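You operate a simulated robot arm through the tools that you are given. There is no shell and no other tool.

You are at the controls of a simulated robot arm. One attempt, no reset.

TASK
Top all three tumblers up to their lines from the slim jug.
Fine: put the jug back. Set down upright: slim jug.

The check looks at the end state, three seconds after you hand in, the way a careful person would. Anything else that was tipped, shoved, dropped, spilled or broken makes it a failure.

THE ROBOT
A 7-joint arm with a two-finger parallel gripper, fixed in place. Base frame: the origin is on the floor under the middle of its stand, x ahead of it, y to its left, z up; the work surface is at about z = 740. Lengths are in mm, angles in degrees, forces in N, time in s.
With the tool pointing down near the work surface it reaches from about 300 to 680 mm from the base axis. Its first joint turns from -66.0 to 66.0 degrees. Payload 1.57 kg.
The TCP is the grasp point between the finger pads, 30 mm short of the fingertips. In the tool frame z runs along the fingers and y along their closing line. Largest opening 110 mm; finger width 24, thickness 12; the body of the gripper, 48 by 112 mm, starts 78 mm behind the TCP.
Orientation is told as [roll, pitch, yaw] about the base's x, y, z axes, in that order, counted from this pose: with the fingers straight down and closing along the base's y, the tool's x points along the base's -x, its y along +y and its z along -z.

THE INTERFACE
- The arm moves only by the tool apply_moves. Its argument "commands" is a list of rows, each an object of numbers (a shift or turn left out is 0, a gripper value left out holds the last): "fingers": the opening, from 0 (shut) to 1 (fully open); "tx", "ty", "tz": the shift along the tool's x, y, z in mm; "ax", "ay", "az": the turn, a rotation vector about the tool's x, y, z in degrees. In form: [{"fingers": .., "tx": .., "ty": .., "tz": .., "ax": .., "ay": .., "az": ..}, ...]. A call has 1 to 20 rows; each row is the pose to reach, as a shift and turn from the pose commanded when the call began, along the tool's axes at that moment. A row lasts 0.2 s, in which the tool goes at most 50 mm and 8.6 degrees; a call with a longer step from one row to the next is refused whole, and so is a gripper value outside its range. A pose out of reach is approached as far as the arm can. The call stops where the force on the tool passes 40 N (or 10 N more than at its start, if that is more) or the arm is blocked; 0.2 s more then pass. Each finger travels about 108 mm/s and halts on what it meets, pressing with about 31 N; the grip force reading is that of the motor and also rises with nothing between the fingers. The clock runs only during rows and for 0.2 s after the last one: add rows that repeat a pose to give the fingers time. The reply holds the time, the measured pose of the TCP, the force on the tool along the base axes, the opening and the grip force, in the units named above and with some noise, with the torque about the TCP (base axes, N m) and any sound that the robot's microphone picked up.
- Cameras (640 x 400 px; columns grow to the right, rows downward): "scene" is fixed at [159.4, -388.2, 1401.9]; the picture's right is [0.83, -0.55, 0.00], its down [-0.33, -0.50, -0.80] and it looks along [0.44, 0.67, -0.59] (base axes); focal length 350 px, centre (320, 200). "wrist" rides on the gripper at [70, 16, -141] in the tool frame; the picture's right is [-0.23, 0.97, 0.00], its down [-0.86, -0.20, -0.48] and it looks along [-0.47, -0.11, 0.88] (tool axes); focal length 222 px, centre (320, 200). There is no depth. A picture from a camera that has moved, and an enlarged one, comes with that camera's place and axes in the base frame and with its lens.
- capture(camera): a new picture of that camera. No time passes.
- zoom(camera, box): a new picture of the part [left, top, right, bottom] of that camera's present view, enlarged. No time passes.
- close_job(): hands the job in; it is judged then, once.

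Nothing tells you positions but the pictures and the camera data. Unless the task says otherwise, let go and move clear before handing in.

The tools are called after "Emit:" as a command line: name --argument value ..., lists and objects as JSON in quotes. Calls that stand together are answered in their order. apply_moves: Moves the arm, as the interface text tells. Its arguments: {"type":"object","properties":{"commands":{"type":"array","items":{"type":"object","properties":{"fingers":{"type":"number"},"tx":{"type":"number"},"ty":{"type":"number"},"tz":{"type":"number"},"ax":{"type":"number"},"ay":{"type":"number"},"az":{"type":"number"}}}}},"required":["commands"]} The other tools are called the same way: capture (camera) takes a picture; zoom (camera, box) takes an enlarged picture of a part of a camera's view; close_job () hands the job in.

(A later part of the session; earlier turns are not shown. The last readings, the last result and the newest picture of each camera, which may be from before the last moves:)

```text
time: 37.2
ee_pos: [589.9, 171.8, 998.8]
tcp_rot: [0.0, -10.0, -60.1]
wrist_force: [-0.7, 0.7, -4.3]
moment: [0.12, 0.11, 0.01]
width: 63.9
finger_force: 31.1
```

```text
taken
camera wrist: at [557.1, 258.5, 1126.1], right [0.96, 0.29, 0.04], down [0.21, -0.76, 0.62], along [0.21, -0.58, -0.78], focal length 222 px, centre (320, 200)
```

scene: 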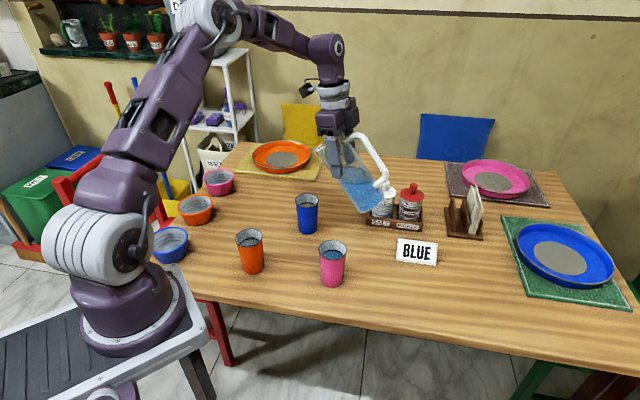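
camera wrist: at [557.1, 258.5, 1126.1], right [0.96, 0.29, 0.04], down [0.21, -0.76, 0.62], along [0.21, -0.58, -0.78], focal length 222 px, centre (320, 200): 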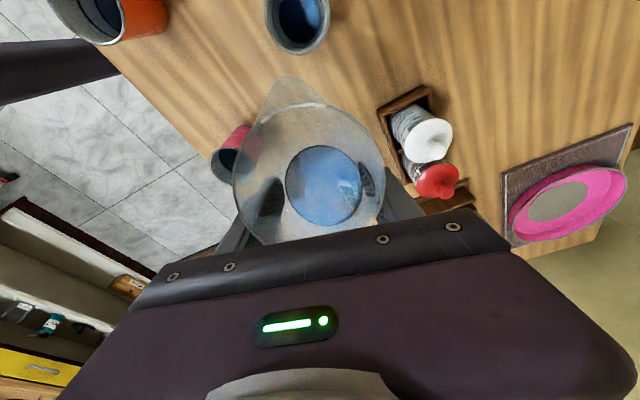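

Emit:
zoom --camera "wrist" --box '[230, 0, 360, 80]'

Emit:
zoom --camera "scene" --box '[270, 180, 350, 240]'

Emit:
zoom --camera "scene" --box '[225, 220, 365, 295]'

```text
4.92 times, centred on (295, 40) of wrist
camera zoom: at [557.1, 258.5, 1126.1], right [0.96, 0.29, 0.04], down [0.21, -0.76, 0.62], along [0.21, -0.58, -0.78], focal length 1094 px, centre (443, 988)
```

zoom: 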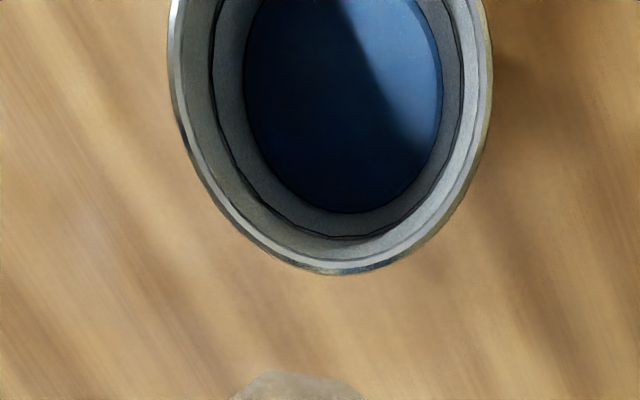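

```text
6.67 times, centred on (310, 210) of scene
camera zoom: at [159.5, -388.1, 1401.9], right [0.83, -0.55, 0.0], down [-0.33, -0.5, -0.8], along [0.44, 0.67, -0.59], focal length 2330 px, centre (387, 133)
```

zoom: 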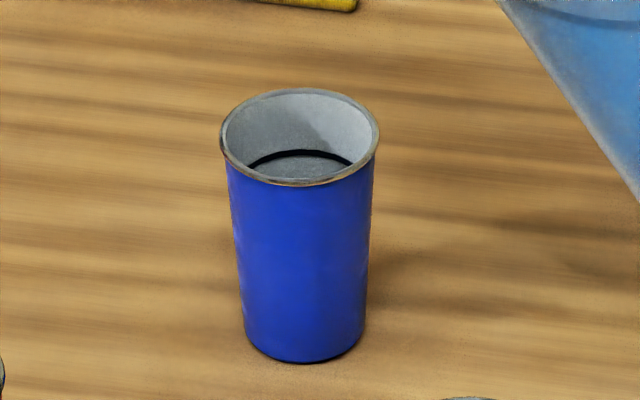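

```text
4.57 times, centred on (295, 258) of scene
camera zoom: at [159.5, -388.1, 1401.9], right [0.83, -0.55, 0.0], down [-0.33, -0.5, -0.8], along [0.44, 0.67, -0.59], focal length 1598 px, centre (434, -63)
```

zoom: 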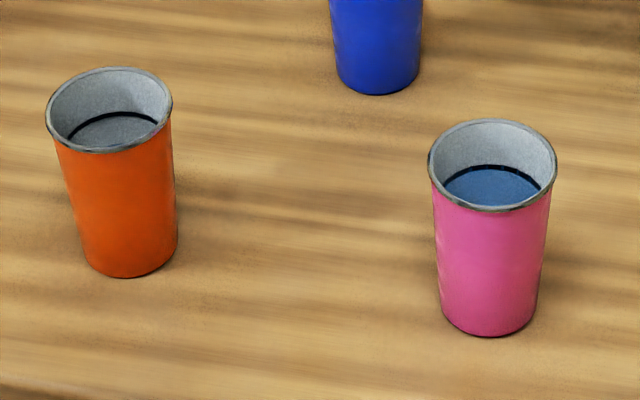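

Blue measures about (546, 261), with its level near z 766 and its line near 808. I'll lower the jug to the pouring stance at 50° tilt, well below the angle at which flow would restart (about 63°).

Emit:
apply_moves --commands '[{"tx": 3.3, "ty": 0.3, "tz": 11.4, "ay": -1.2}, {"tx": 6.6, "ty": 0.6, "tz": 22.7, "ay": -2.5}, {"tx": 9.9, "ty": 0.8, "tz": 34, "ay": -3.7}, {"tx": 13.2, "ty": 1.1, "tz": 45.4, "ay": -5}, {"tx": 16.5, "ty": 1.4, "tz": 56.8, "ay": -6.2}, {"tx": 19.8, "ty": 1.6, "tz": 68.1, "ay": -7.5}, {"tx": 23.1, "ty": 1.9, "tz": 79.4, "ay": -8.7}, {"tx": 26.4, "ty": 2.2, "tz": 90.8, "ay": -10}, {"tx": 26.4, "ty": 2.2, "tz": 90.8, "ay": -10}]'

Emit:
capture --camera "wrist"

Emit:
zoom --camera "scene" --box '[260, 110, 420, 240]'

```text
time: 39.2
ee_pos: [586.4, 178.9, 906.4]
tcp_rot: [0.1, -20.0, -60.0]
wrist_force: [-0.7, 0.7, -4.1]
moment: [0.16, 0.08, 0.03]
width: 64.1
finger_force: 30.8
```

```text
taken
camera wrist: at [543.0, 284.8, 1014.7], right [0.95, 0.3, 0.08], down [0.15, -0.65, 0.74], along [0.27, -0.69, -0.67], focal length 222 px, centre (320, 200)
```

wrist: 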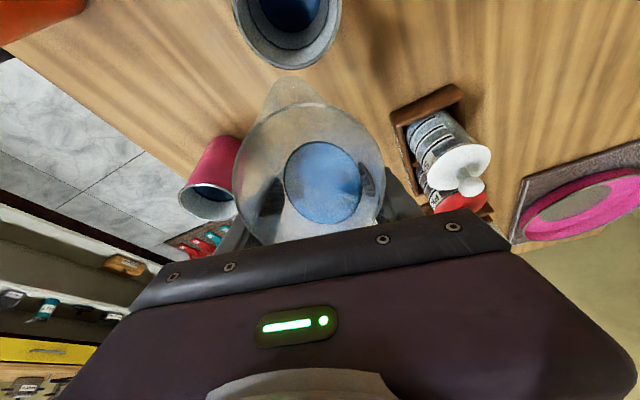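

```text
3.08 times, centred on (340, 175) of scene
camera zoom: at [159.5, -388.1, 1401.9], right [0.83, -0.55, 0.0], down [-0.33, -0.5, -0.8], along [0.44, 0.67, -0.59], focal length 1075 px, centre (258, 277)
```

zoom: 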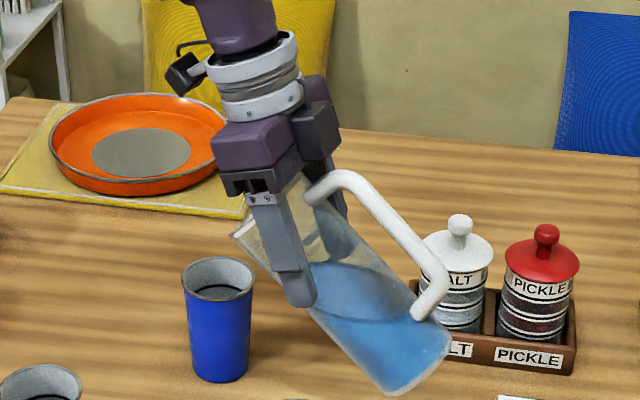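

The spout is about 13 mm short of blue's centre and well aligned. I'll lower it slightly and tilt to 61°, just under the point where flow resumes.

Emit:
apply_moves --commands '[{"tx": 2.4, "ty": 0.4, "tz": 5, "ay": -1}, {"tx": 4.7, "ty": 0.8, "tz": 10, "ay": -2}, {"tx": 7, "ty": 1.2, "tz": 15, "ay": -3.5}, {"tx": 9.4, "ty": 1.5, "tz": 20, "ay": -5}, {"tx": 9.4, "ty": 1.5, "tz": 20, "ay": -6.5}, {"tx": 9.4, "ty": 1.5, "tz": 20, "ay": -8}, {"tx": 9.4, "ty": 1.5, "tz": 20, "ay": -9.5}, {"tx": 9.4, "ty": 1.5, "tz": 20, "ay": -11}, {"tx": 9.4, "ty": 1.5, "tz": 20, "ay": -11}]'

Emit:
zoom --camera "wrist" --box '[220, 0, 400, 112]'

Emit:
zoom --camera "scene" --box '[270, 140, 390, 240]'

```text
time: 41.2
ee_pos: [584.6, 181.9, 883.9]
tcp_rot: [0.0, -30.9, -60.0]
wrist_force: [0.7, -0.3, -4.1]
moment: [0.15, 0.11, -0.02]
width: 64.1
finger_force: 30.9
```

```text
3.56 times, centred on (310, 56) of wrist
camera zoom: at [533.6, 305.4, 968.9], right [0.94, 0.32, 0.12], down [0.07, -0.52, 0.85], along [0.33, -0.79, -0.51], focal length 790 px, centre (356, 712)
```

zoom: 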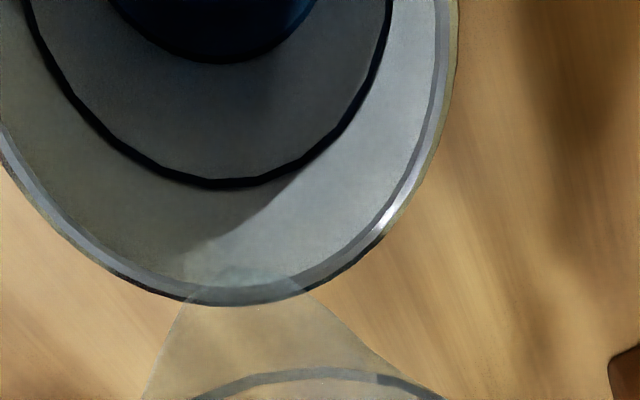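

```text
4.00 times, centred on (330, 190) of scene
camera zoom: at [159.5, -388.1, 1401.9], right [0.83, -0.55, 0.0], down [-0.33, -0.5, -0.8], along [0.44, 0.67, -0.59], focal length 1398 px, centre (280, 240)
```

zoom: 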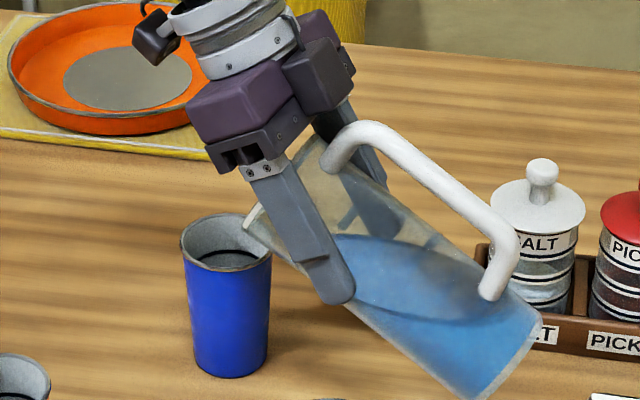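

Everything lines up and there is no flow yet. Now I'll tilt to 66° at one degree per row and let it settle.

Emit:
apply_moves --commands '[{"tx": -0.3, "tz": -1, "ay": -1}, {"tx": -0.5, "tz": -2, "ay": -2}, {"tx": -0.8, "tz": -3, "ay": -3}, {"tx": -1, "tz": -4, "ay": -4}, {"tx": -1.3, "tz": -5.1, "ay": -5}, {"tx": -1.3, "tz": -5.1, "ay": -5}, {"tx": -1.3, "tz": -5.1, "ay": -5}, {"tx": -1.3, "tz": -5.1, "ay": -5}]'

Emit:
zoom --camera "wrist" --box '[220, 0, 380, 100]'

Emit:
zoom --camera "scene" --box '[270, 140, 390, 240]'

```text
time: 43.0
ee_pos: [585.4, 184.2, 889.4]
tcp_rot: [0.0, -36.2, -60.0]
wrist_force: [-0.2, -1.0, -4.2]
moment: [0.14, 0.07, 0.0]
width: 64.0
finger_force: 30.7
```

```text
4.00 times, centred on (300, 50) of wrist
camera zoom: at [529.6, 313.1, 962.0], right [0.94, 0.33, 0.13], down [0.03, -0.46, 0.89], along [0.35, -0.83, -0.44], focal length 888 px, centre (400, 800)
```

zoom: 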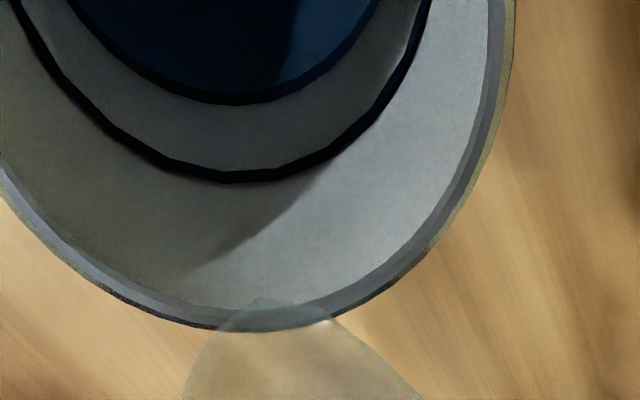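

```text
4.00 times, centred on (330, 190) of scene
camera zoom: at [159.5, -388.1, 1401.9], right [0.83, -0.55, 0.0], down [-0.33, -0.5, -0.8], along [0.44, 0.67, -0.59], focal length 1398 px, centre (280, 240)
```

zoom: 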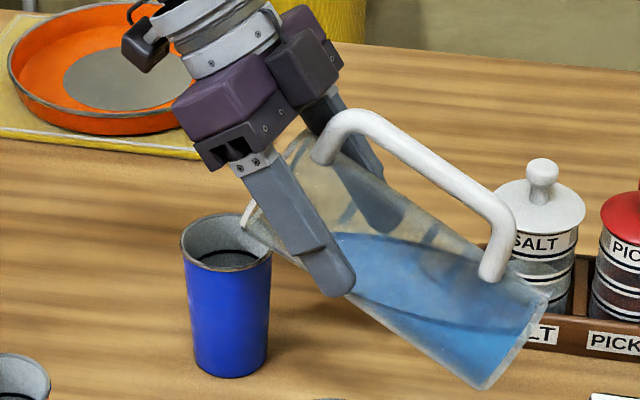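

Blue has risen to about z 788 and needs about 20 mm more. I'll add two degrees.

Emit:
apply_moves --commands '[{"tx": -0.3, "tz": -1, "ay": -1}, {"tx": -0.6, "tz": -2, "ay": -2}, {"tx": -0.6, "tz": -2, "ay": -2}, {"tx": -0.6, "tz": -2, "ay": -2}, {"tx": -0.6, "tz": -2, "ay": -2}]'

Emit:
zoom --camera "wrist" --box '[220, 0, 380, 100]'

Emit:
zoom --camera "scene" --box '[270, 170, 350, 220]'

```text
time: 44.2
ee_pos: [585.0, 185.9, 891.1]
tcp_rot: [0.0, -38.0, -60.0]
wrist_force: [-0.8, -0.4, -3.9]
moment: [0.15, 0.09, -0.01]
width: 64.0
finger_force: 30.8
```

```text
4.00 times, centred on (300, 50) of wrist
camera zoom: at [528.3, 315.8, 959.0], right [0.93, 0.33, 0.14], down [0.02, -0.43, 0.9], along [0.36, -0.84, -0.41], focal length 888 px, centre (400, 800)
```

zoom: 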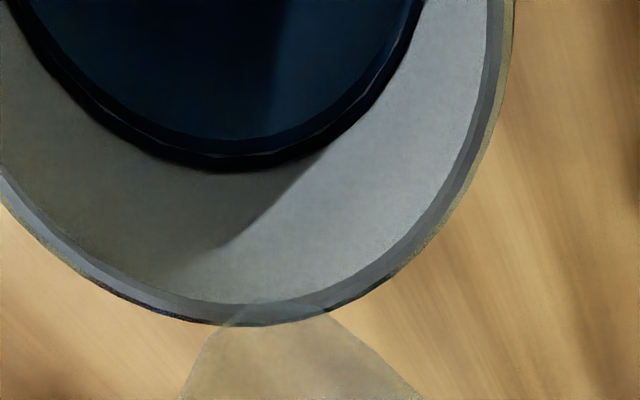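

```text
8.00 times, centred on (310, 195) of scene
camera zoom: at [159.5, -388.1, 1401.9], right [0.83, -0.55, 0.0], down [-0.33, -0.5, -0.8], along [0.44, 0.67, -0.59], focal length 2796 px, centre (400, 240)
```

zoom: 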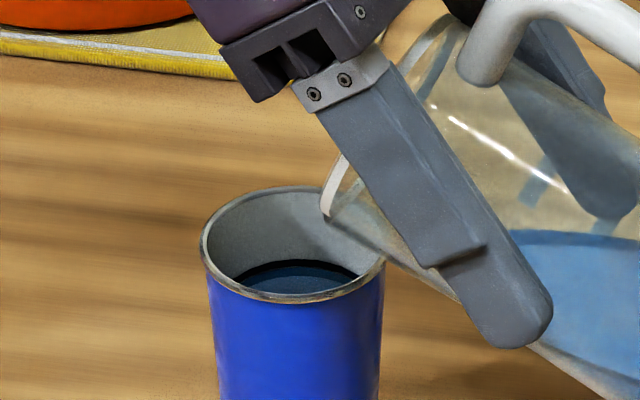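

Emit:
zoom --camera "wrist" --box '[240, 0, 340, 62]'

Emit:
zoom --camera "scene" --box '[290, 190, 322, 210]'

```text
6.40 times, centred on (290, 31) of wrist
camera zoom: at [528.3, 315.8, 959.0], right [0.93, 0.33, 0.14], down [0.02, -0.43, 0.9], along [0.36, -0.84, -0.41], focal length 1422 px, centre (512, 1282)
```

zoom: 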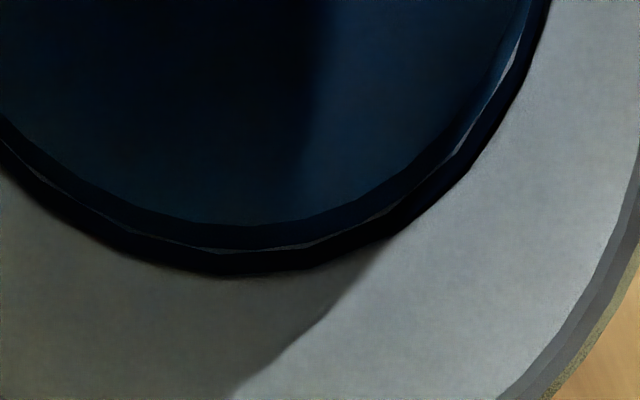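

```text
16.00 times, centred on (306, 200) of scene
camera zoom: at [159.5, -388.1, 1401.9], right [0.83, -0.55, 0.0], down [-0.33, -0.5, -0.8], along [0.44, 0.67, -0.59], focal length 5592 px, centre (544, 200)
```

zoom: 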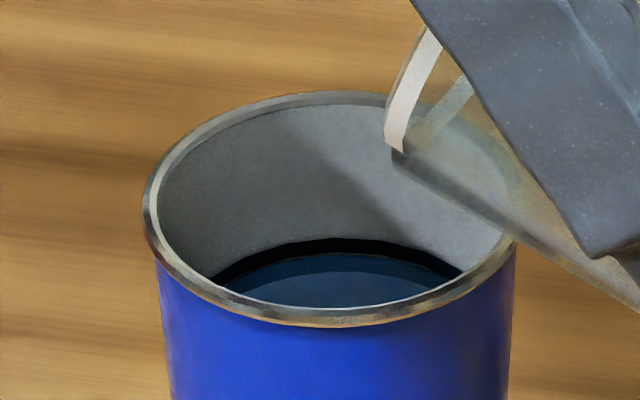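

Blue's water is just at the lower edge of its line. I'll make a small 0.3° nudge to bring it onto the line.

Emit:
apply_moves --commands '[{"tx": 0, "tz": -0.3, "ay": -0.3}, {"tx": 0, "tz": -0.3, "ay": -0.3}, {"tx": 0, "tz": -0.3, "ay": -0.3}, {"tx": 0, "tz": -0.3, "ay": -0.3}]'

Emit:
zoom --camera "wrist" --box '[240, 0, 340, 62]'

Emit:
zoom --camera "scene" --box '[290, 190, 322, 210]'

```text
time: 45.2
ee_pos: [584.0, 184.0, 890.9]
tcp_rot: [-0.1, -38.3, -59.9]
wrist_force: [0.7, -0.1, -3.2]
moment: [0.15, 0.09, 0.0]
width: 63.9
finger_force: 31.2
```

```text
6.40 times, centred on (290, 31) of wrist
camera zoom: at [527.7, 316.0, 958.6], right [0.93, 0.33, 0.14], down [0.01, -0.42, 0.91], along [0.36, -0.84, -0.4], focal length 1422 px, centre (512, 1282)
```

zoom: 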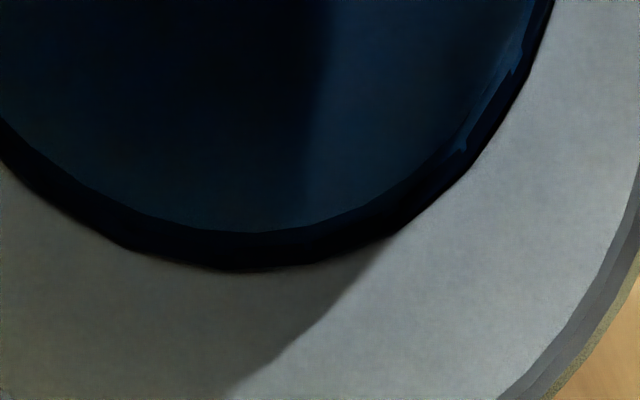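

```text
16.00 times, centred on (306, 200) of scene
camera zoom: at [159.5, -388.1, 1401.9], right [0.83, -0.55, 0.0], down [-0.33, -0.5, -0.8], along [0.44, 0.67, -0.59], focal length 5592 px, centre (544, 200)
```

zoom: 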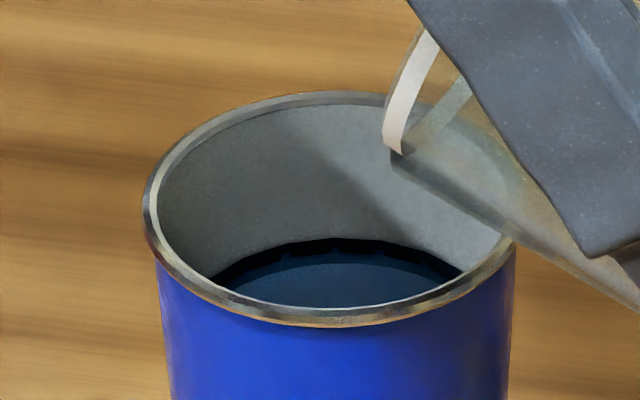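

Emit:
apply_moves --commands '[{"tx": 0, "tz": -0.1, "ay": -0.15}, {"tx": 0, "tz": -0.1, "ay": -0.15}, {"tx": 0, "tz": -0.1, "ay": -0.15}]'

Emit:
zoom --camera "wrist" --box '[240, 0, 340, 62]'

Emit:
zoom --camera "scene" --box '[290, 190, 322, 210]'

```text
time: 46.0
ee_pos: [584.4, 184.5, 891.7]
tcp_rot: [-0.1, -38.4, -60.0]
wrist_force: [-0.3, -0.7, -3.3]
moment: [0.1, 0.1, 0.04]
width: 63.7
finger_force: 30.3
```

```text
6.40 times, centred on (290, 31) of wrist
camera zoom: at [527.8, 316.0, 958.4], right [0.93, 0.33, 0.14], down [0.01, -0.42, 0.91], along [0.36, -0.84, -0.4], focal length 1422 px, centre (512, 1282)
```

zoom: 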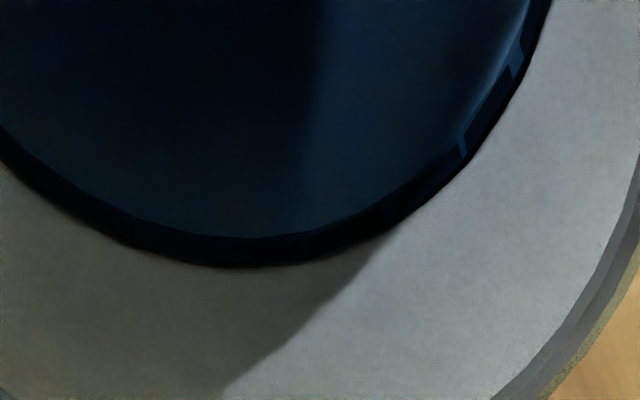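

```text
16.00 times, centred on (306, 200) of scene
camera zoom: at [159.5, -388.1, 1401.9], right [0.83, -0.55, 0.0], down [-0.33, -0.5, -0.8], along [0.44, 0.67, -0.59], focal length 5592 px, centre (544, 200)
```

zoom: 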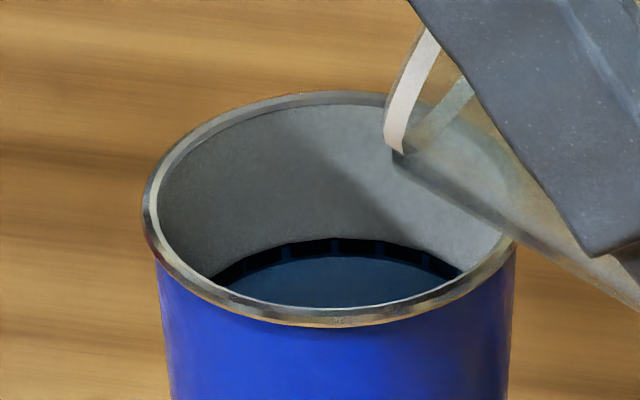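

Blue now matches pink, right at its line. I'll tilt back over the tumbler and lift clear.

Emit:
apply_moves --commands '[{"tx": -1.2, "tz": -1.6, "ay": 2.4}, {"tx": -2.5, "tz": -3.1, "ay": 4.8}, {"tx": -3.7, "tz": -4.7, "ay": 7.2}, {"tx": -5, "tz": -6.3, "ay": 9.6}, {"tx": -6.2, "tz": -7.8, "ay": 12}, {"tx": -7.5, "tz": -9.4, "ay": 14.4}, {"tx": -8.7, "tz": -11, "ay": 16.8}, {"tx": -10, "tz": -12.5, "ay": 19.2}, {"tx": -11.2, "tz": -14.1, "ay": 21.6}, {"tx": -12.4, "tz": -15.7, "ay": 23.5}, {"tx": -18.7, "tz": -23.5, "ay": 24.5}, {"tx": -28, "tz": -35.2, "ay": 25.5}, {"tx": -37.3, "tz": -47, "ay": 26.5}, {"tx": -46.6, "tz": -58.7, "ay": 27.5}, {"tx": -56, "tz": -70.5, "ay": 28.4}, {"tx": -64, "tz": -80.6, "ay": 28.4}, {"tx": -68.4, "tz": -86.1, "ay": 28.4}, {"tx": -68.4, "tz": -86.1, "ay": 28.4}]'

Emit:
capture --camera "scene"

Emit:
capture --camera "wrist"

```text
time: 49.8
ee_pos: [584.2, 184.8, 1001.5]
tcp_rot: [0.1, -10.1, -59.9]
wrist_force: [0.6, 0.1, -3.9]
moment: [0.1, 0.04, -0.02]
width: 64.0
finger_force: 31.7
```

```text
taken
```

scene: 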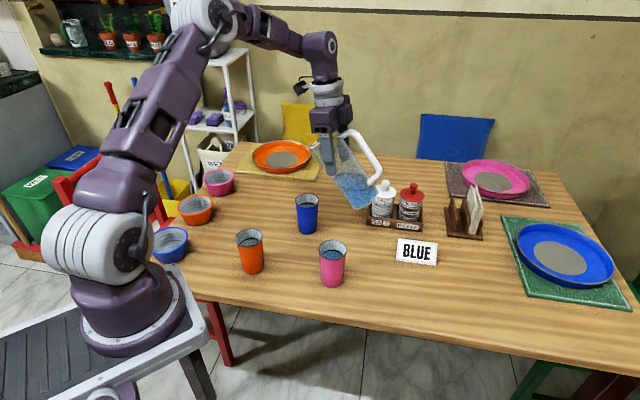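

```text
taken
camera wrist: at [551.6, 273.8, 1128.0], right [0.96, 0.29, 0.04], down [0.21, -0.76, 0.62], along [0.21, -0.58, -0.78], focal length 222 px, centre (320, 200)
```

wrist: 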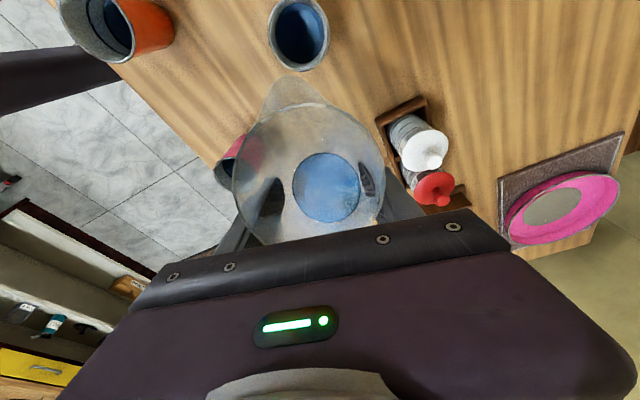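

The blue tumbler is done. Last is orange at about (356, 210): I'll carry the jug over with the spout at azimuth 100°, so the jug body swings clear of the pink tumbler.

Emit:
apply_moves --commands '[{"tx": 2.8, "ty": -13.9, "tz": -8, "ax": 0.22, "az": 1.23}, {"tx": 5.6, "ty": -27.8, "tz": -14, "ax": 0.43, "az": 2.46}, {"tx": 8.4, "ty": -41.6, "tz": -15, "ax": 0.65, "az": 3.69}, {"tx": 11.2, "ty": -55.5, "tz": -15.5, "ax": 0.87, "az": 4.93}, {"tx": 14, "ty": -69.4, "tz": -16, "ax": 1.08, "az": 6.16}, {"tx": 16.8, "ty": -83.3, "tz": -16.5, "ax": 1.3, "az": 7.39}, {"tx": 19.6, "ty": -97.2, "tz": -17, "ax": 1.52, "az": 8.62}, {"tx": 22.4, "ty": -111, "tz": -17.5, "ax": 1.74, "az": 9.85}, {"tx": 25.1, "ty": -124.9, "tz": -18, "ax": 1.95, "az": 11.08}, {"tx": 27.9, "ty": -138.8, "tz": -18.5, "ax": 2.17, "az": 12.31}, {"tx": 30.7, "ty": -152.7, "tz": -19, "ax": 2.39, "az": 13.54}, {"tx": 33.5, "ty": -166.6, "tz": -19.5, "ax": 2.6, "az": 14.78}, {"tx": 36.3, "ty": -180.5, "tz": -20, "ax": 2.82, "az": 16.01}, {"tx": 39.1, "ty": -194.3, "tz": -20.4, "ax": 3.04, "az": 17.24}, {"tx": 41.9, "ty": -208.2, "tz": -20.8, "ax": 3.25, "az": 18.47}, {"tx": 44.7, "ty": -222.1, "tz": -21.1, "ax": 3.47, "az": 19.7}, {"tx": 44.7, "ty": -222.1, "tz": -21.1, "ax": 3.47, "az": 19.7}]'

Emit:
capture --camera "scene"

Emit:
capture --camera "wrist"

```text
time: 53.4
ee_pos: [368.5, 115.1, 1013.3]
tcp_rot: [0.1, -10.1, -80.2]
wrist_force: [0.0, -0.4, -3.3]
moment: [0.13, 0.03, 0.0]
width: 63.4
finger_force: 30.8
```

```text
taken
```

scene: 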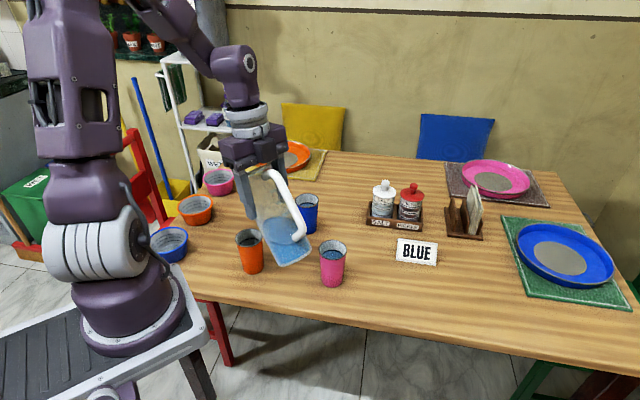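

```text
taken
camera wrist: at [367.7, 209.7, 1140.3], right [1.0, -0.05, 0.04], down [-0.07, -0.78, 0.62], along [0.0, -0.62, -0.78], focal length 222 px, centre (320, 200)
```

wrist: 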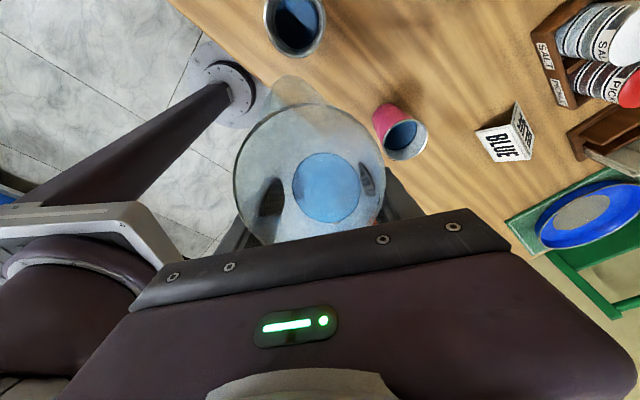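

Emit:
zoom --camera "wrist" --box '[230, 0, 360, 80]'

Emit:
zoom --camera "scene" --box '[210, 180, 360, 290]'

```text
4.92 times, centred on (295, 40) of wrist
camera zoom: at [367.7, 209.7, 1140.3], right [1.0, -0.05, 0.04], down [-0.07, -0.78, 0.62], along [0.0, -0.62, -0.78], focal length 1094 px, centre (443, 988)
```

zoom: 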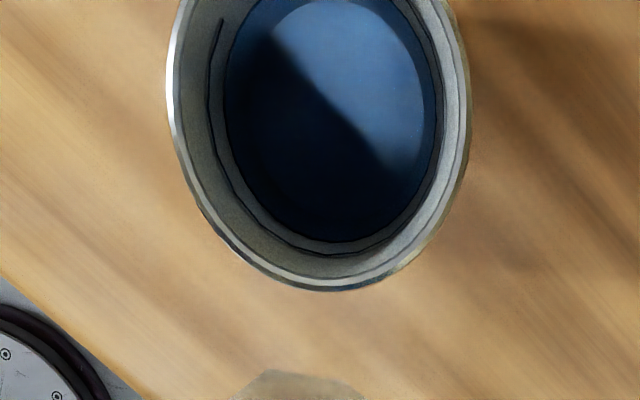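

```text
3.64 times, centred on (285, 235) of scene
camera zoom: at [159.4, -388.2, 1401.9], right [0.83, -0.55, 0.0], down [-0.33, -0.5, -0.8], along [0.44, 0.67, -0.59], focal length 1271 px, centre (447, 73)
```

zoom: 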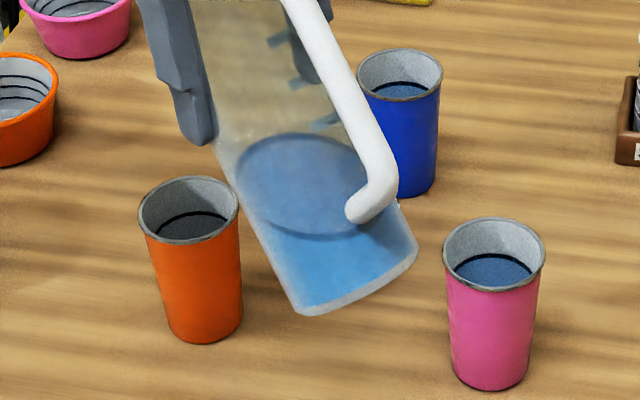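

Orange sits at about (354, 211) with its level near z 785, so it needs about 23 mm. I'll lower into the pouring stance at 60°, which is still below the restart angle of about 68°.

Emit:
apply_moves --commands '[{"tx": 2.4, "ty": -0.2, "tz": 10, "ay": -1.7}, {"tx": 4.9, "ty": -0.4, "tz": 20, "ay": -3.3}, {"tx": 7.3, "ty": -0.5, "tz": 30, "ay": -5}, {"tx": 9.7, "ty": -0.7, "tz": 40, "ay": -6.7}, {"tx": 12.1, "ty": -0.9, "tz": 50, "ay": -8.3}, {"tx": 14.6, "ty": -1.1, "tz": 60, "ay": -10}, {"tx": 17, "ty": -1.2, "tz": 70, "ay": -11.7}, {"tx": 19.4, "ty": -1.4, "tz": 80, "ay": -13.3}, {"tx": 21.8, "ty": -1.6, "tz": 90, "ay": -15}, {"tx": 24.3, "ty": -1.8, "tz": 100, "ay": -16.7}, {"tx": 26.7, "ty": -2, "tz": 110, "ay": -18.3}, {"tx": 29.1, "ty": -2.1, "tz": 119.8, "ay": -20}, {"tx": 29.1, "ty": -2.1, "tz": 119.8, "ay": -20}]'

Emit:
zoom --camera "wrist" --box '[220, 0, 400, 112]'

Emit:
zoom --camera "scene" --box '[200, 170, 360, 290]'

```text
time: 56.2
ee_pos: [365.3, 122.6, 891.3]
tcp_rot: [0.1, -30.2, -79.9]
wrist_force: [0.0, 0.1, -3.4]
moment: [0.14, 0.05, -0.01]
width: 64.0
finger_force: 31.2
```

```text
3.56 times, centred on (310, 56) of wrist
camera zoom: at [358.9, 253.9, 977.7], right [0.99, -0.02, 0.11], down [-0.11, -0.53, 0.84], along [0.04, -0.85, -0.53], focal length 790 px, centre (356, 712)
```

zoom: 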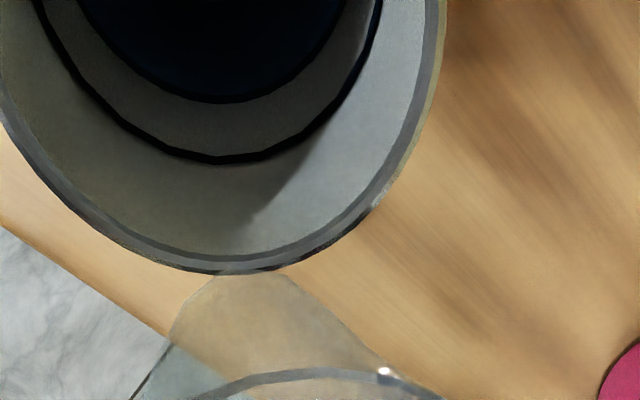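

```text
3.33 times, centred on (280, 230) of scene
camera zoom: at [159.4, -388.1, 1401.9], right [0.83, -0.55, 0.0], down [-0.33, -0.5, -0.8], along [0.44, 0.67, -0.59], focal length 1165 px, centre (453, 100)
```

zoom: 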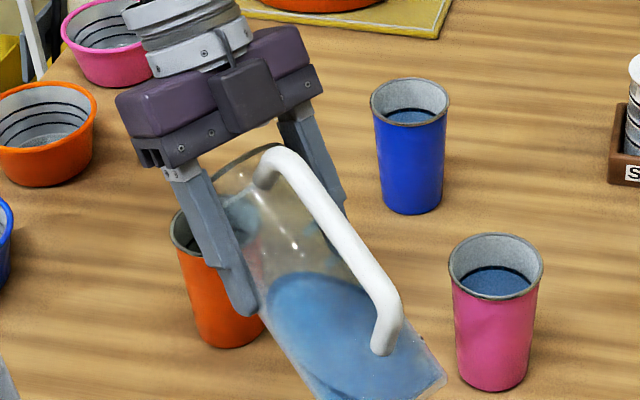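

The spout is 11 mm short of orange's centre and aligned. I'll tilt to 68°, just at the flow threshold.

Emit:
apply_moves --commands '[{"tx": 0.2, "tz": -0.3, "ay": -1}, {"tx": 0.4, "tz": -0.5, "ay": -2}, {"tx": 0.6, "tz": -0.8, "ay": -3}, {"tx": 0.8, "tz": -1, "ay": -4}, {"tx": 1, "tz": -1.3, "ay": -5}, {"tx": 1.2, "tz": -1.6, "ay": -6}, {"tx": 1.4, "tz": -1.8, "ay": -7}, {"tx": 1.6, "tz": -2.1, "ay": -8}, {"tx": 1.6, "tz": -2.1, "ay": -8}, {"tx": 1.6, "tz": -2.1, "ay": -8}]'

Emit:
zoom --camera "wrist" --box '[220, 0, 380, 100]'

Emit:
zoom --camera "scene" --box '[200, 170, 360, 290]'

```text
time: 58.4
ee_pos: [364.4, 125.2, 893.0]
tcp_rot: [0.0, -38.0, -80.0]
wrist_force: [0.4, 0.1, -3.7]
moment: [0.16, 0.03, -0.03]
width: 63.7
finger_force: 31.2
```

```text
4.00 times, centred on (300, 50) of wrist
camera zoom: at [356.2, 267.5, 960.4], right [0.99, -0.01, 0.14], down [-0.13, -0.41, 0.9], along [0.05, -0.91, -0.4], focal length 888 px, centre (400, 800)
```

zoom: 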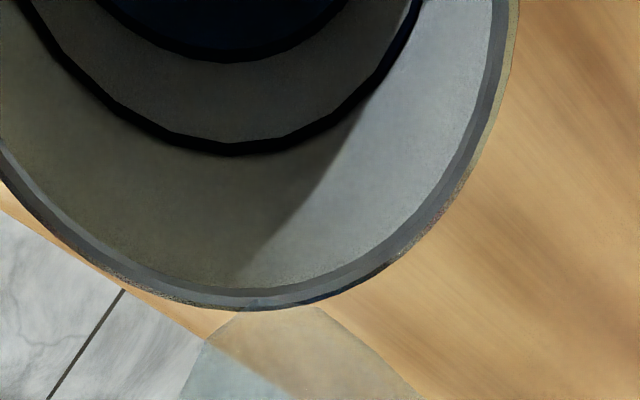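

```text
3.33 times, centred on (280, 230) of scene
camera zoom: at [159.4, -388.2, 1401.9], right [0.83, -0.55, 0.0], down [-0.33, -0.5, -0.8], along [0.44, 0.67, -0.59], focal length 1165 px, centre (453, 100)
```

zoom: 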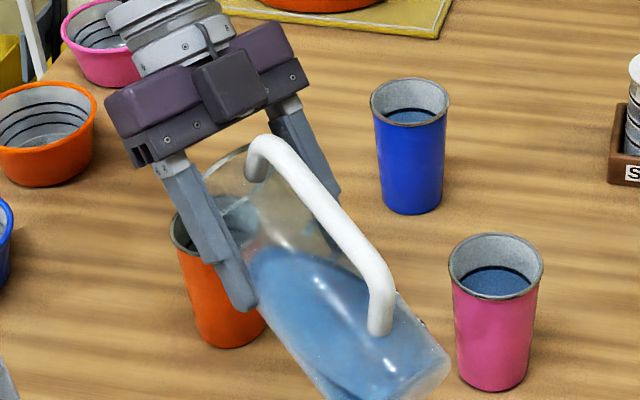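

The lip is well inside orange's rim and there is no flow yet. I'll tilt two degrees to 70° and let it settle.

Emit:
apply_moves --commands '[{"tx": -0.2, "tz": -0.7, "ay": -0.7}, {"tx": -0.4, "tz": -1.4, "ay": -1.4}, {"tx": -0.6, "tz": -2.1, "ay": -2}, {"tx": -0.6, "tz": -2.1, "ay": -2}, {"tx": -0.6, "tz": -2.1, "ay": -2}, {"tx": -0.6, "tz": -2.1, "ay": -2}]'

Emit:
zoom --camera "wrist" --box '[220, 0, 380, 100]'

Emit:
zoom --camera "scene" --box '[200, 170, 360, 290]'

```text
time: 59.8
ee_pos: [364.4, 125.4, 895.0]
tcp_rot: [0.0, -39.9, -80.0]
wrist_force: [0.9, -0.1, -2.2]
moment: [0.15, 0.04, -0.03]
width: 63.8
finger_force: 31.6
```

```text
4.00 times, centred on (300, 50) of wrist
camera zoom: at [356.3, 270.1, 957.4], right [0.99, 0.0, 0.15], down [-0.14, -0.38, 0.92], along [0.05, -0.93, -0.37], focal length 888 px, centre (400, 800)
```

zoom: 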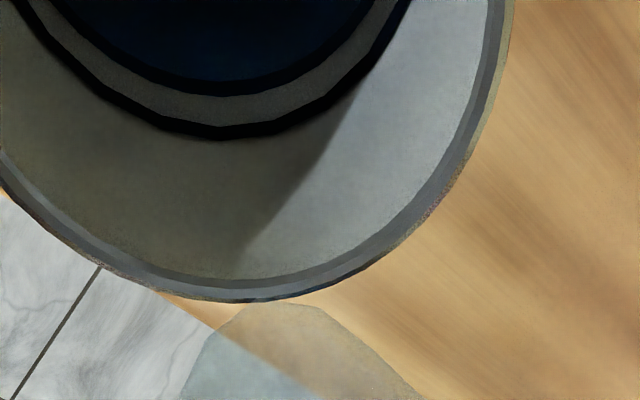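

```text
3.33 times, centred on (280, 230) of scene
camera zoom: at [159.4, -388.2, 1401.9], right [0.83, -0.55, 0.0], down [-0.33, -0.5, -0.8], along [0.44, 0.67, -0.59], focal length 1165 px, centre (453, 100)
```

zoom: 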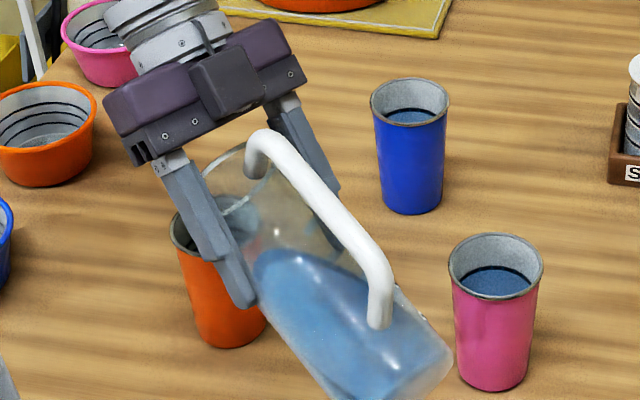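

Orange is about 10 mm below its line. I'll add one more degree and move the lip 2 mm further in.

Emit:
apply_moves --commands '[{"tx": 0.5, "tz": -1.2, "ay": -0.5}, {"tx": 1, "tz": -2.5, "ay": -1}, {"tx": 1, "tz": -2.5, "ay": -1}, {"tx": 1, "tz": -2.5, "ay": -1}, {"tx": 1, "tz": -2.5, "ay": -1}]'

Emit:
zoom --camera "wrist" --box '[220, 0, 380, 100]'

Emit:
zoom --camera "wrist" --box '[240, 0, 340, 62]'

```text
time: 61.0
ee_pos: [364.3, 127.2, 895.8]
tcp_rot: [-0.1, -41.1, -79.9]
wrist_force: [-0.3, 0.4, -3.0]
moment: [0.14, 0.03, 0.0]
width: 63.8
finger_force: 31.6
```

```text
4.00 times, centred on (300, 50) of wrist
camera zoom: at [355.4, 273.7, 956.1], right [0.99, 0.0, 0.15], down [-0.14, -0.36, 0.92], along [0.05, -0.93, -0.36], focal length 888 px, centre (400, 800)
```

zoom: 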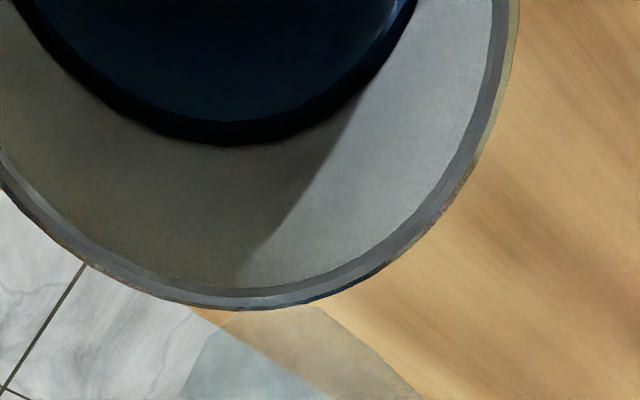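

```text
6.40 times, centred on (290, 31) of wrist
camera zoom: at [355.4, 273.7, 956.1], right [0.99, 0.0, 0.15], down [-0.14, -0.36, 0.92], along [0.05, -0.93, -0.36], focal length 1422 px, centre (512, 1282)
```

zoom: 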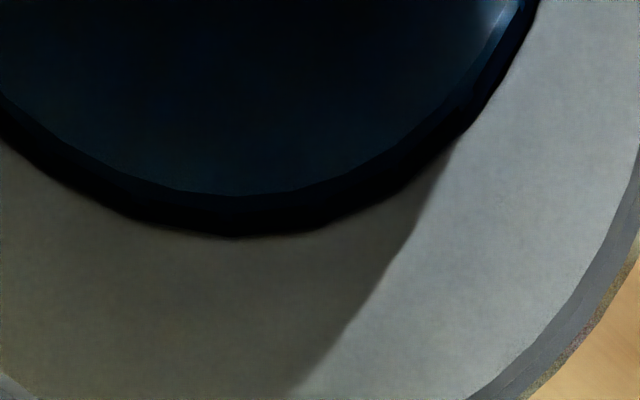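

Orange is now at the lower edge of its line. I'll nudge it 0.25°.

Emit:
apply_moves --commands '[{"tx": 0, "tz": -0.2, "ay": -0.25}, {"tx": 0, "tz": -0.2, "ay": -0.25}, {"tx": 0, "tz": -0.2, "ay": -0.25}, {"tx": 0, "tz": -0.2, "ay": -0.25}]'

Emit:
zoom --camera "wrist" --box '[240, 0, 340, 62]'

Emit:
zoom --camera "wrist" --box '[290, 0, 330, 25]'

```text
time: 62.0
ee_pos: [364.7, 129.2, 896.7]
tcp_rot: [0.0, -41.3, -80.1]
wrist_force: [0.0, 0.7, -3.4]
moment: [0.12, 0.0, -0.01]
width: 63.8
finger_force: 31.0
```

```text
6.40 times, centred on (290, 31) of wrist
camera zoom: at [355.5, 274.2, 955.7], right [0.99, 0.0, 0.15], down [-0.14, -0.36, 0.92], along [0.05, -0.93, -0.35], focal length 1422 px, centre (512, 1282)
```

zoom: 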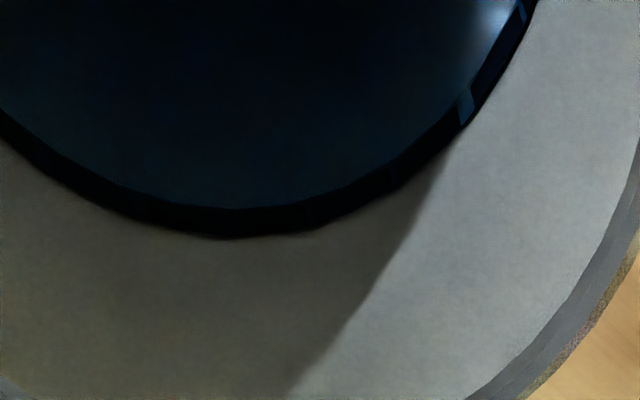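

```text
16.00 times, centred on (310, 12) of wrist
camera zoom: at [355.5, 274.2, 955.7], right [0.99, 0.0, 0.15], down [-0.14, -0.36, 0.92], along [0.05, -0.93, -0.35], focal length 3554 px, centre (480, 3200)
```

zoom: 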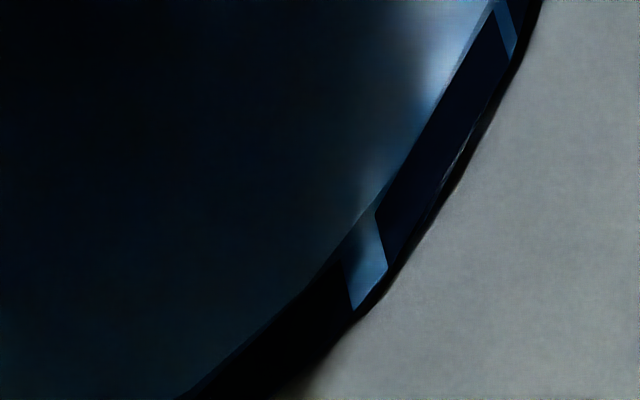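

Orange now shows the same picture as the other two, so all three are at their lines. I'll tilt the jug back over the tumbler and lift clear.

Emit:
apply_moves --commands '[{"tx": -1.2, "tz": -1.4, "ay": 2.4}, {"tx": -2.4, "tz": -2.7, "ay": 4.8}, {"tx": -3.6, "tz": -4.1, "ay": 7.2}, {"tx": -4.8, "tz": -5.5, "ay": 9.6}, {"tx": -6, "tz": -6.8, "ay": 12}, {"tx": -7.2, "tz": -8.2, "ay": 14.4}, {"tx": -8.4, "tz": -9.6, "ay": 16.8}, {"tx": -9.6, "tz": -10.9, "ay": 19.2}, {"tx": -10.8, "tz": -12.3, "ay": 21.6}, {"tx": -12, "tz": -13.7, "ay": 24}, {"tx": -13.2, "tz": -15, "ay": 26.3}, {"tx": -19.8, "tz": -22.6, "ay": 28}, {"tx": -29.7, "tz": -33.8, "ay": 30}, {"tx": -39.5, "tz": -45.1, "ay": 32}, {"tx": -49.4, "tz": -56.4, "ay": 34}, {"tx": -59.3, "tz": -67.7, "ay": 36}, {"tx": -69.2, "tz": -79, "ay": 38}, {"tx": -76, "tz": -86.7, "ay": 40}, {"tx": -76, "tz": -86.7, "ay": 41.3}, {"tx": -76, "tz": -86.7, "ay": 41.3}]'

Emit:
capture --camera "scene"

Emit:
capture --camera "wrist"

```text
time: 66.2
ee_pos: [363.8, 127.7, 1009.8]
tcp_rot: [0.0, 0.0, -80.1]
wrist_force: [-0.5, -0.5, -2.7]
moment: [0.07, 0.02, 0.03]
width: 64.0
finger_force: 30.9
```

```text
taken
```

scene: 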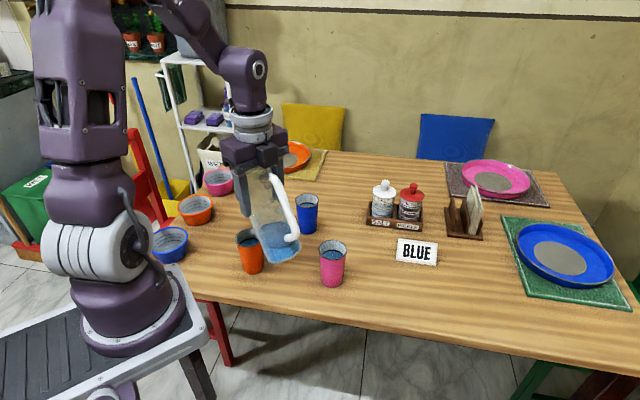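

```text
taken
camera wrist: at [368.4, 199.5, 1152.1], right [1.0, -0.06, 0.0], down [-0.05, -0.88, 0.48], along [-0.03, -0.48, -0.88], focal length 222 px, centre (320, 200)
```

wrist: 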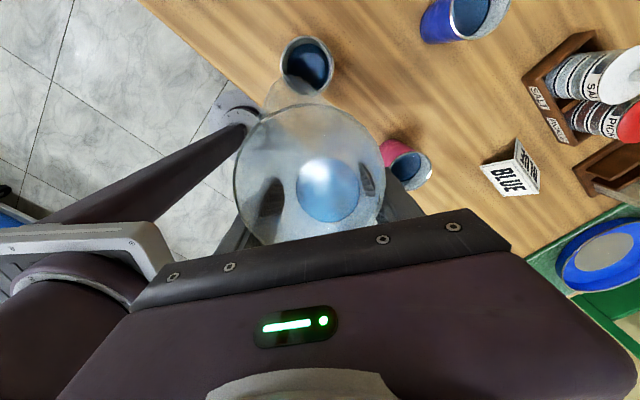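

No drips show on the table, and the jug still sits in the grip as it did at first. Next I'll carry it high back toward its original place beside the "BLUE" card.

Emit:
apply_moves --commands '[{"tx": -12.7, "ty": 12.7, "tz": -6, "az": 1.84}, {"tx": -25.3, "ty": 25.3, "tz": -10, "az": 3.68}, {"tx": -38, "ty": 38, "tz": -10, "az": 5.53}, {"tx": -50.6, "ty": 50.6, "tz": -10, "az": 7.37}, {"tx": -63.3, "ty": 63.3, "tz": -10, "az": 9.21}, {"tx": -75.9, "ty": 75.9, "tz": -10, "az": 11.05}, {"tx": -88.6, "ty": 88.6, "tz": -10, "az": 12.9}, {"tx": -101.2, "ty": 101.2, "tz": -10, "az": 14.74}, {"tx": -113.9, "ty": 113.9, "tz": -10, "az": 16.58}, {"tx": -126.5, "ty": 126.5, "tz": -10, "az": 18.42}, {"tx": -139.2, "ty": 139.2, "tz": -10, "az": 20.26}, {"tx": -151.8, "ty": 151.8, "tz": -10, "az": 22.1}, {"tx": -164.5, "ty": 164.5, "tz": -10, "az": 23.95}, {"tx": -177.1, "ty": 177.1, "tz": -10, "az": 25.8}, {"tx": -189.8, "ty": 189.8, "tz": -10, "az": 27.6}, {"tx": -202.4, "ty": 202.4, "tz": -10, "az": 29.5}, {"tx": -215.1, "ty": 215.1, "tz": -10, "az": 31.3}, {"tx": -227.7, "ty": 227.7, "tz": -10, "az": 33.2}, {"tx": -240.4, "ty": 240.4, "tz": -10, "az": 35}, {"tx": -240.4, "ty": 240.4, "tz": -10, "az": 35}]'

Emit:
capture --camera "scene"

```text
time: 70.4
ee_pos: [642.6, -66.3, 1021.2]
tcp_rot: [0.0, -0.1, -115.1]
wrist_force: [0.2, -0.4, -3.4]
moment: [0.07, -0.09, 0.02]
width: 63.9
finger_force: 31.2
```

```text
taken
```

scene: 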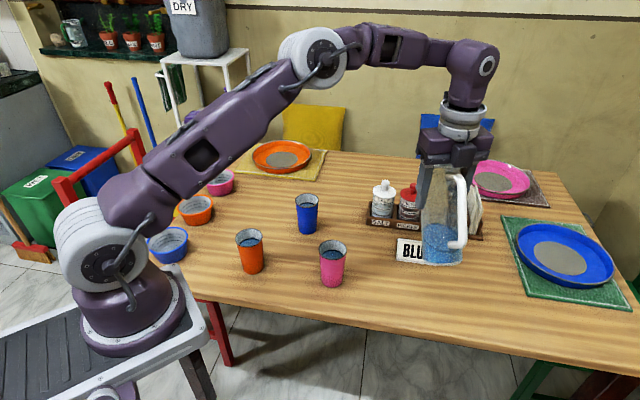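

The way over the tumblers is now clear, so I'll check all three levels from the scene camera and bring the jug upright.

Emit:
zoom --camera "scene" --box '[230, 222, 270, 247]'

Emit:
zoom --camera "scene" --box '[288, 186, 328, 211]'

Emit:
zoom --camera "scene" --box '[313, 232, 353, 257]'

Emit:
apply_moves --commands '[{"ay": 3}, {"ay": 6}, {"ay": 9}, {"ay": 12}, {"ay": 15}, {"ay": 18}, {"ay": 21}, {"ay": 24}, {"ay": 27}, {"ay": 30}, {"ay": 30}, {"ay": 30}]'

Emit:
capture --camera "wrist"

Emit:
zoom --camera "scene" --box '[370, 110, 530, 310]'

```text
16.00 times, centred on (250, 234) of scene
camera zoom: at [159.4, -388.2, 1401.9], right [0.83, -0.55, 0.0], down [-0.33, -0.5, -0.8], along [0.44, 0.67, -0.59], focal length 5592 px, centre (1440, -352)
```

zoom: 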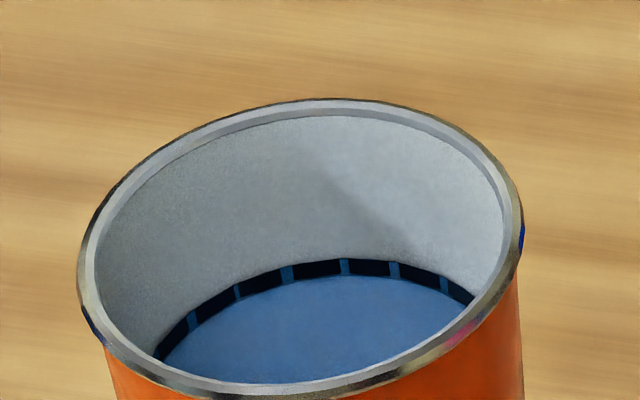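

```text
16.00 times, centred on (308, 198) of scene
camera zoom: at [159.4, -388.2, 1401.9], right [0.83, -0.55, 0.0], down [-0.33, -0.5, -0.8], along [0.44, 0.67, -0.59], focal length 5592 px, centre (512, 224)
```

zoom: 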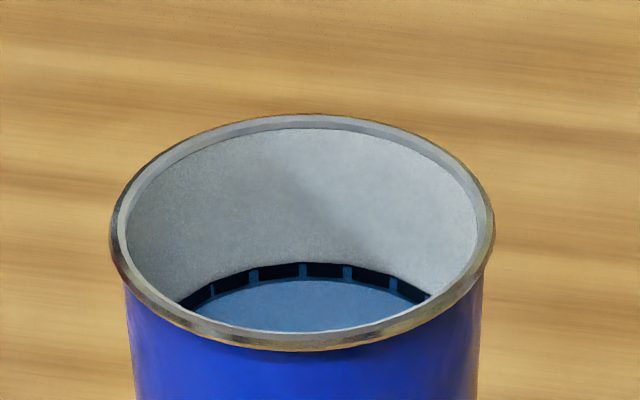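

```text
16.00 times, centred on (333, 244) of scene
camera zoom: at [159.4, -388.2, 1401.9], right [0.83, -0.55, 0.0], down [-0.33, -0.5, -0.8], along [0.44, 0.67, -0.59], focal length 5592 px, centre (112, -512)
```

zoom: 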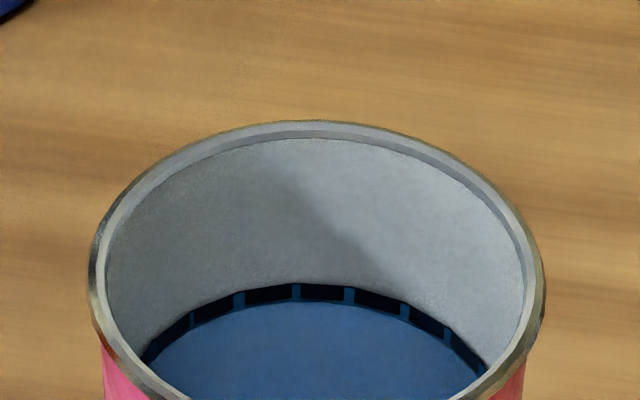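

```text
time: 73.0
ee_pos: [642.8, -66.5, 1021.2]
tcp_rot: [0.0, 30.0, -115.1]
wrist_force: [-0.1, 0.1, -3.8]
moment: [0.02, -0.02, -0.05]
width: 63.9
finger_force: 30.7
```

```text
taken
camera wrist: at [653.0, -83.4, 1178.1], right [0.8, -0.59, -0.11], down [-0.6, -0.8, -0.01], along [-0.08, 0.08, -0.99], focal length 222 px, centre (320, 200)
```

wrist: 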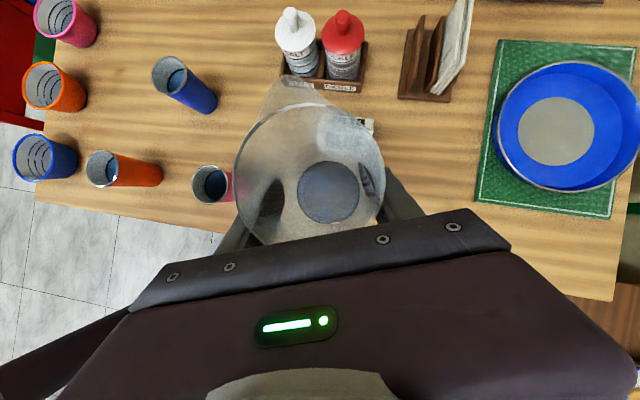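

```text
2.00 times, centred on (450, 210) of scene
camera zoom: at [159.4, -388.2, 1401.9], right [0.83, -0.55, 0.0], down [-0.33, -0.5, -0.8], along [0.44, 0.67, -0.59], focal length 699 px, centre (60, 180)
```

zoom: 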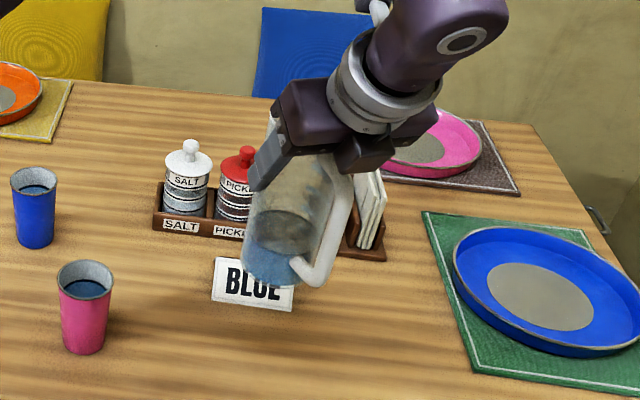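

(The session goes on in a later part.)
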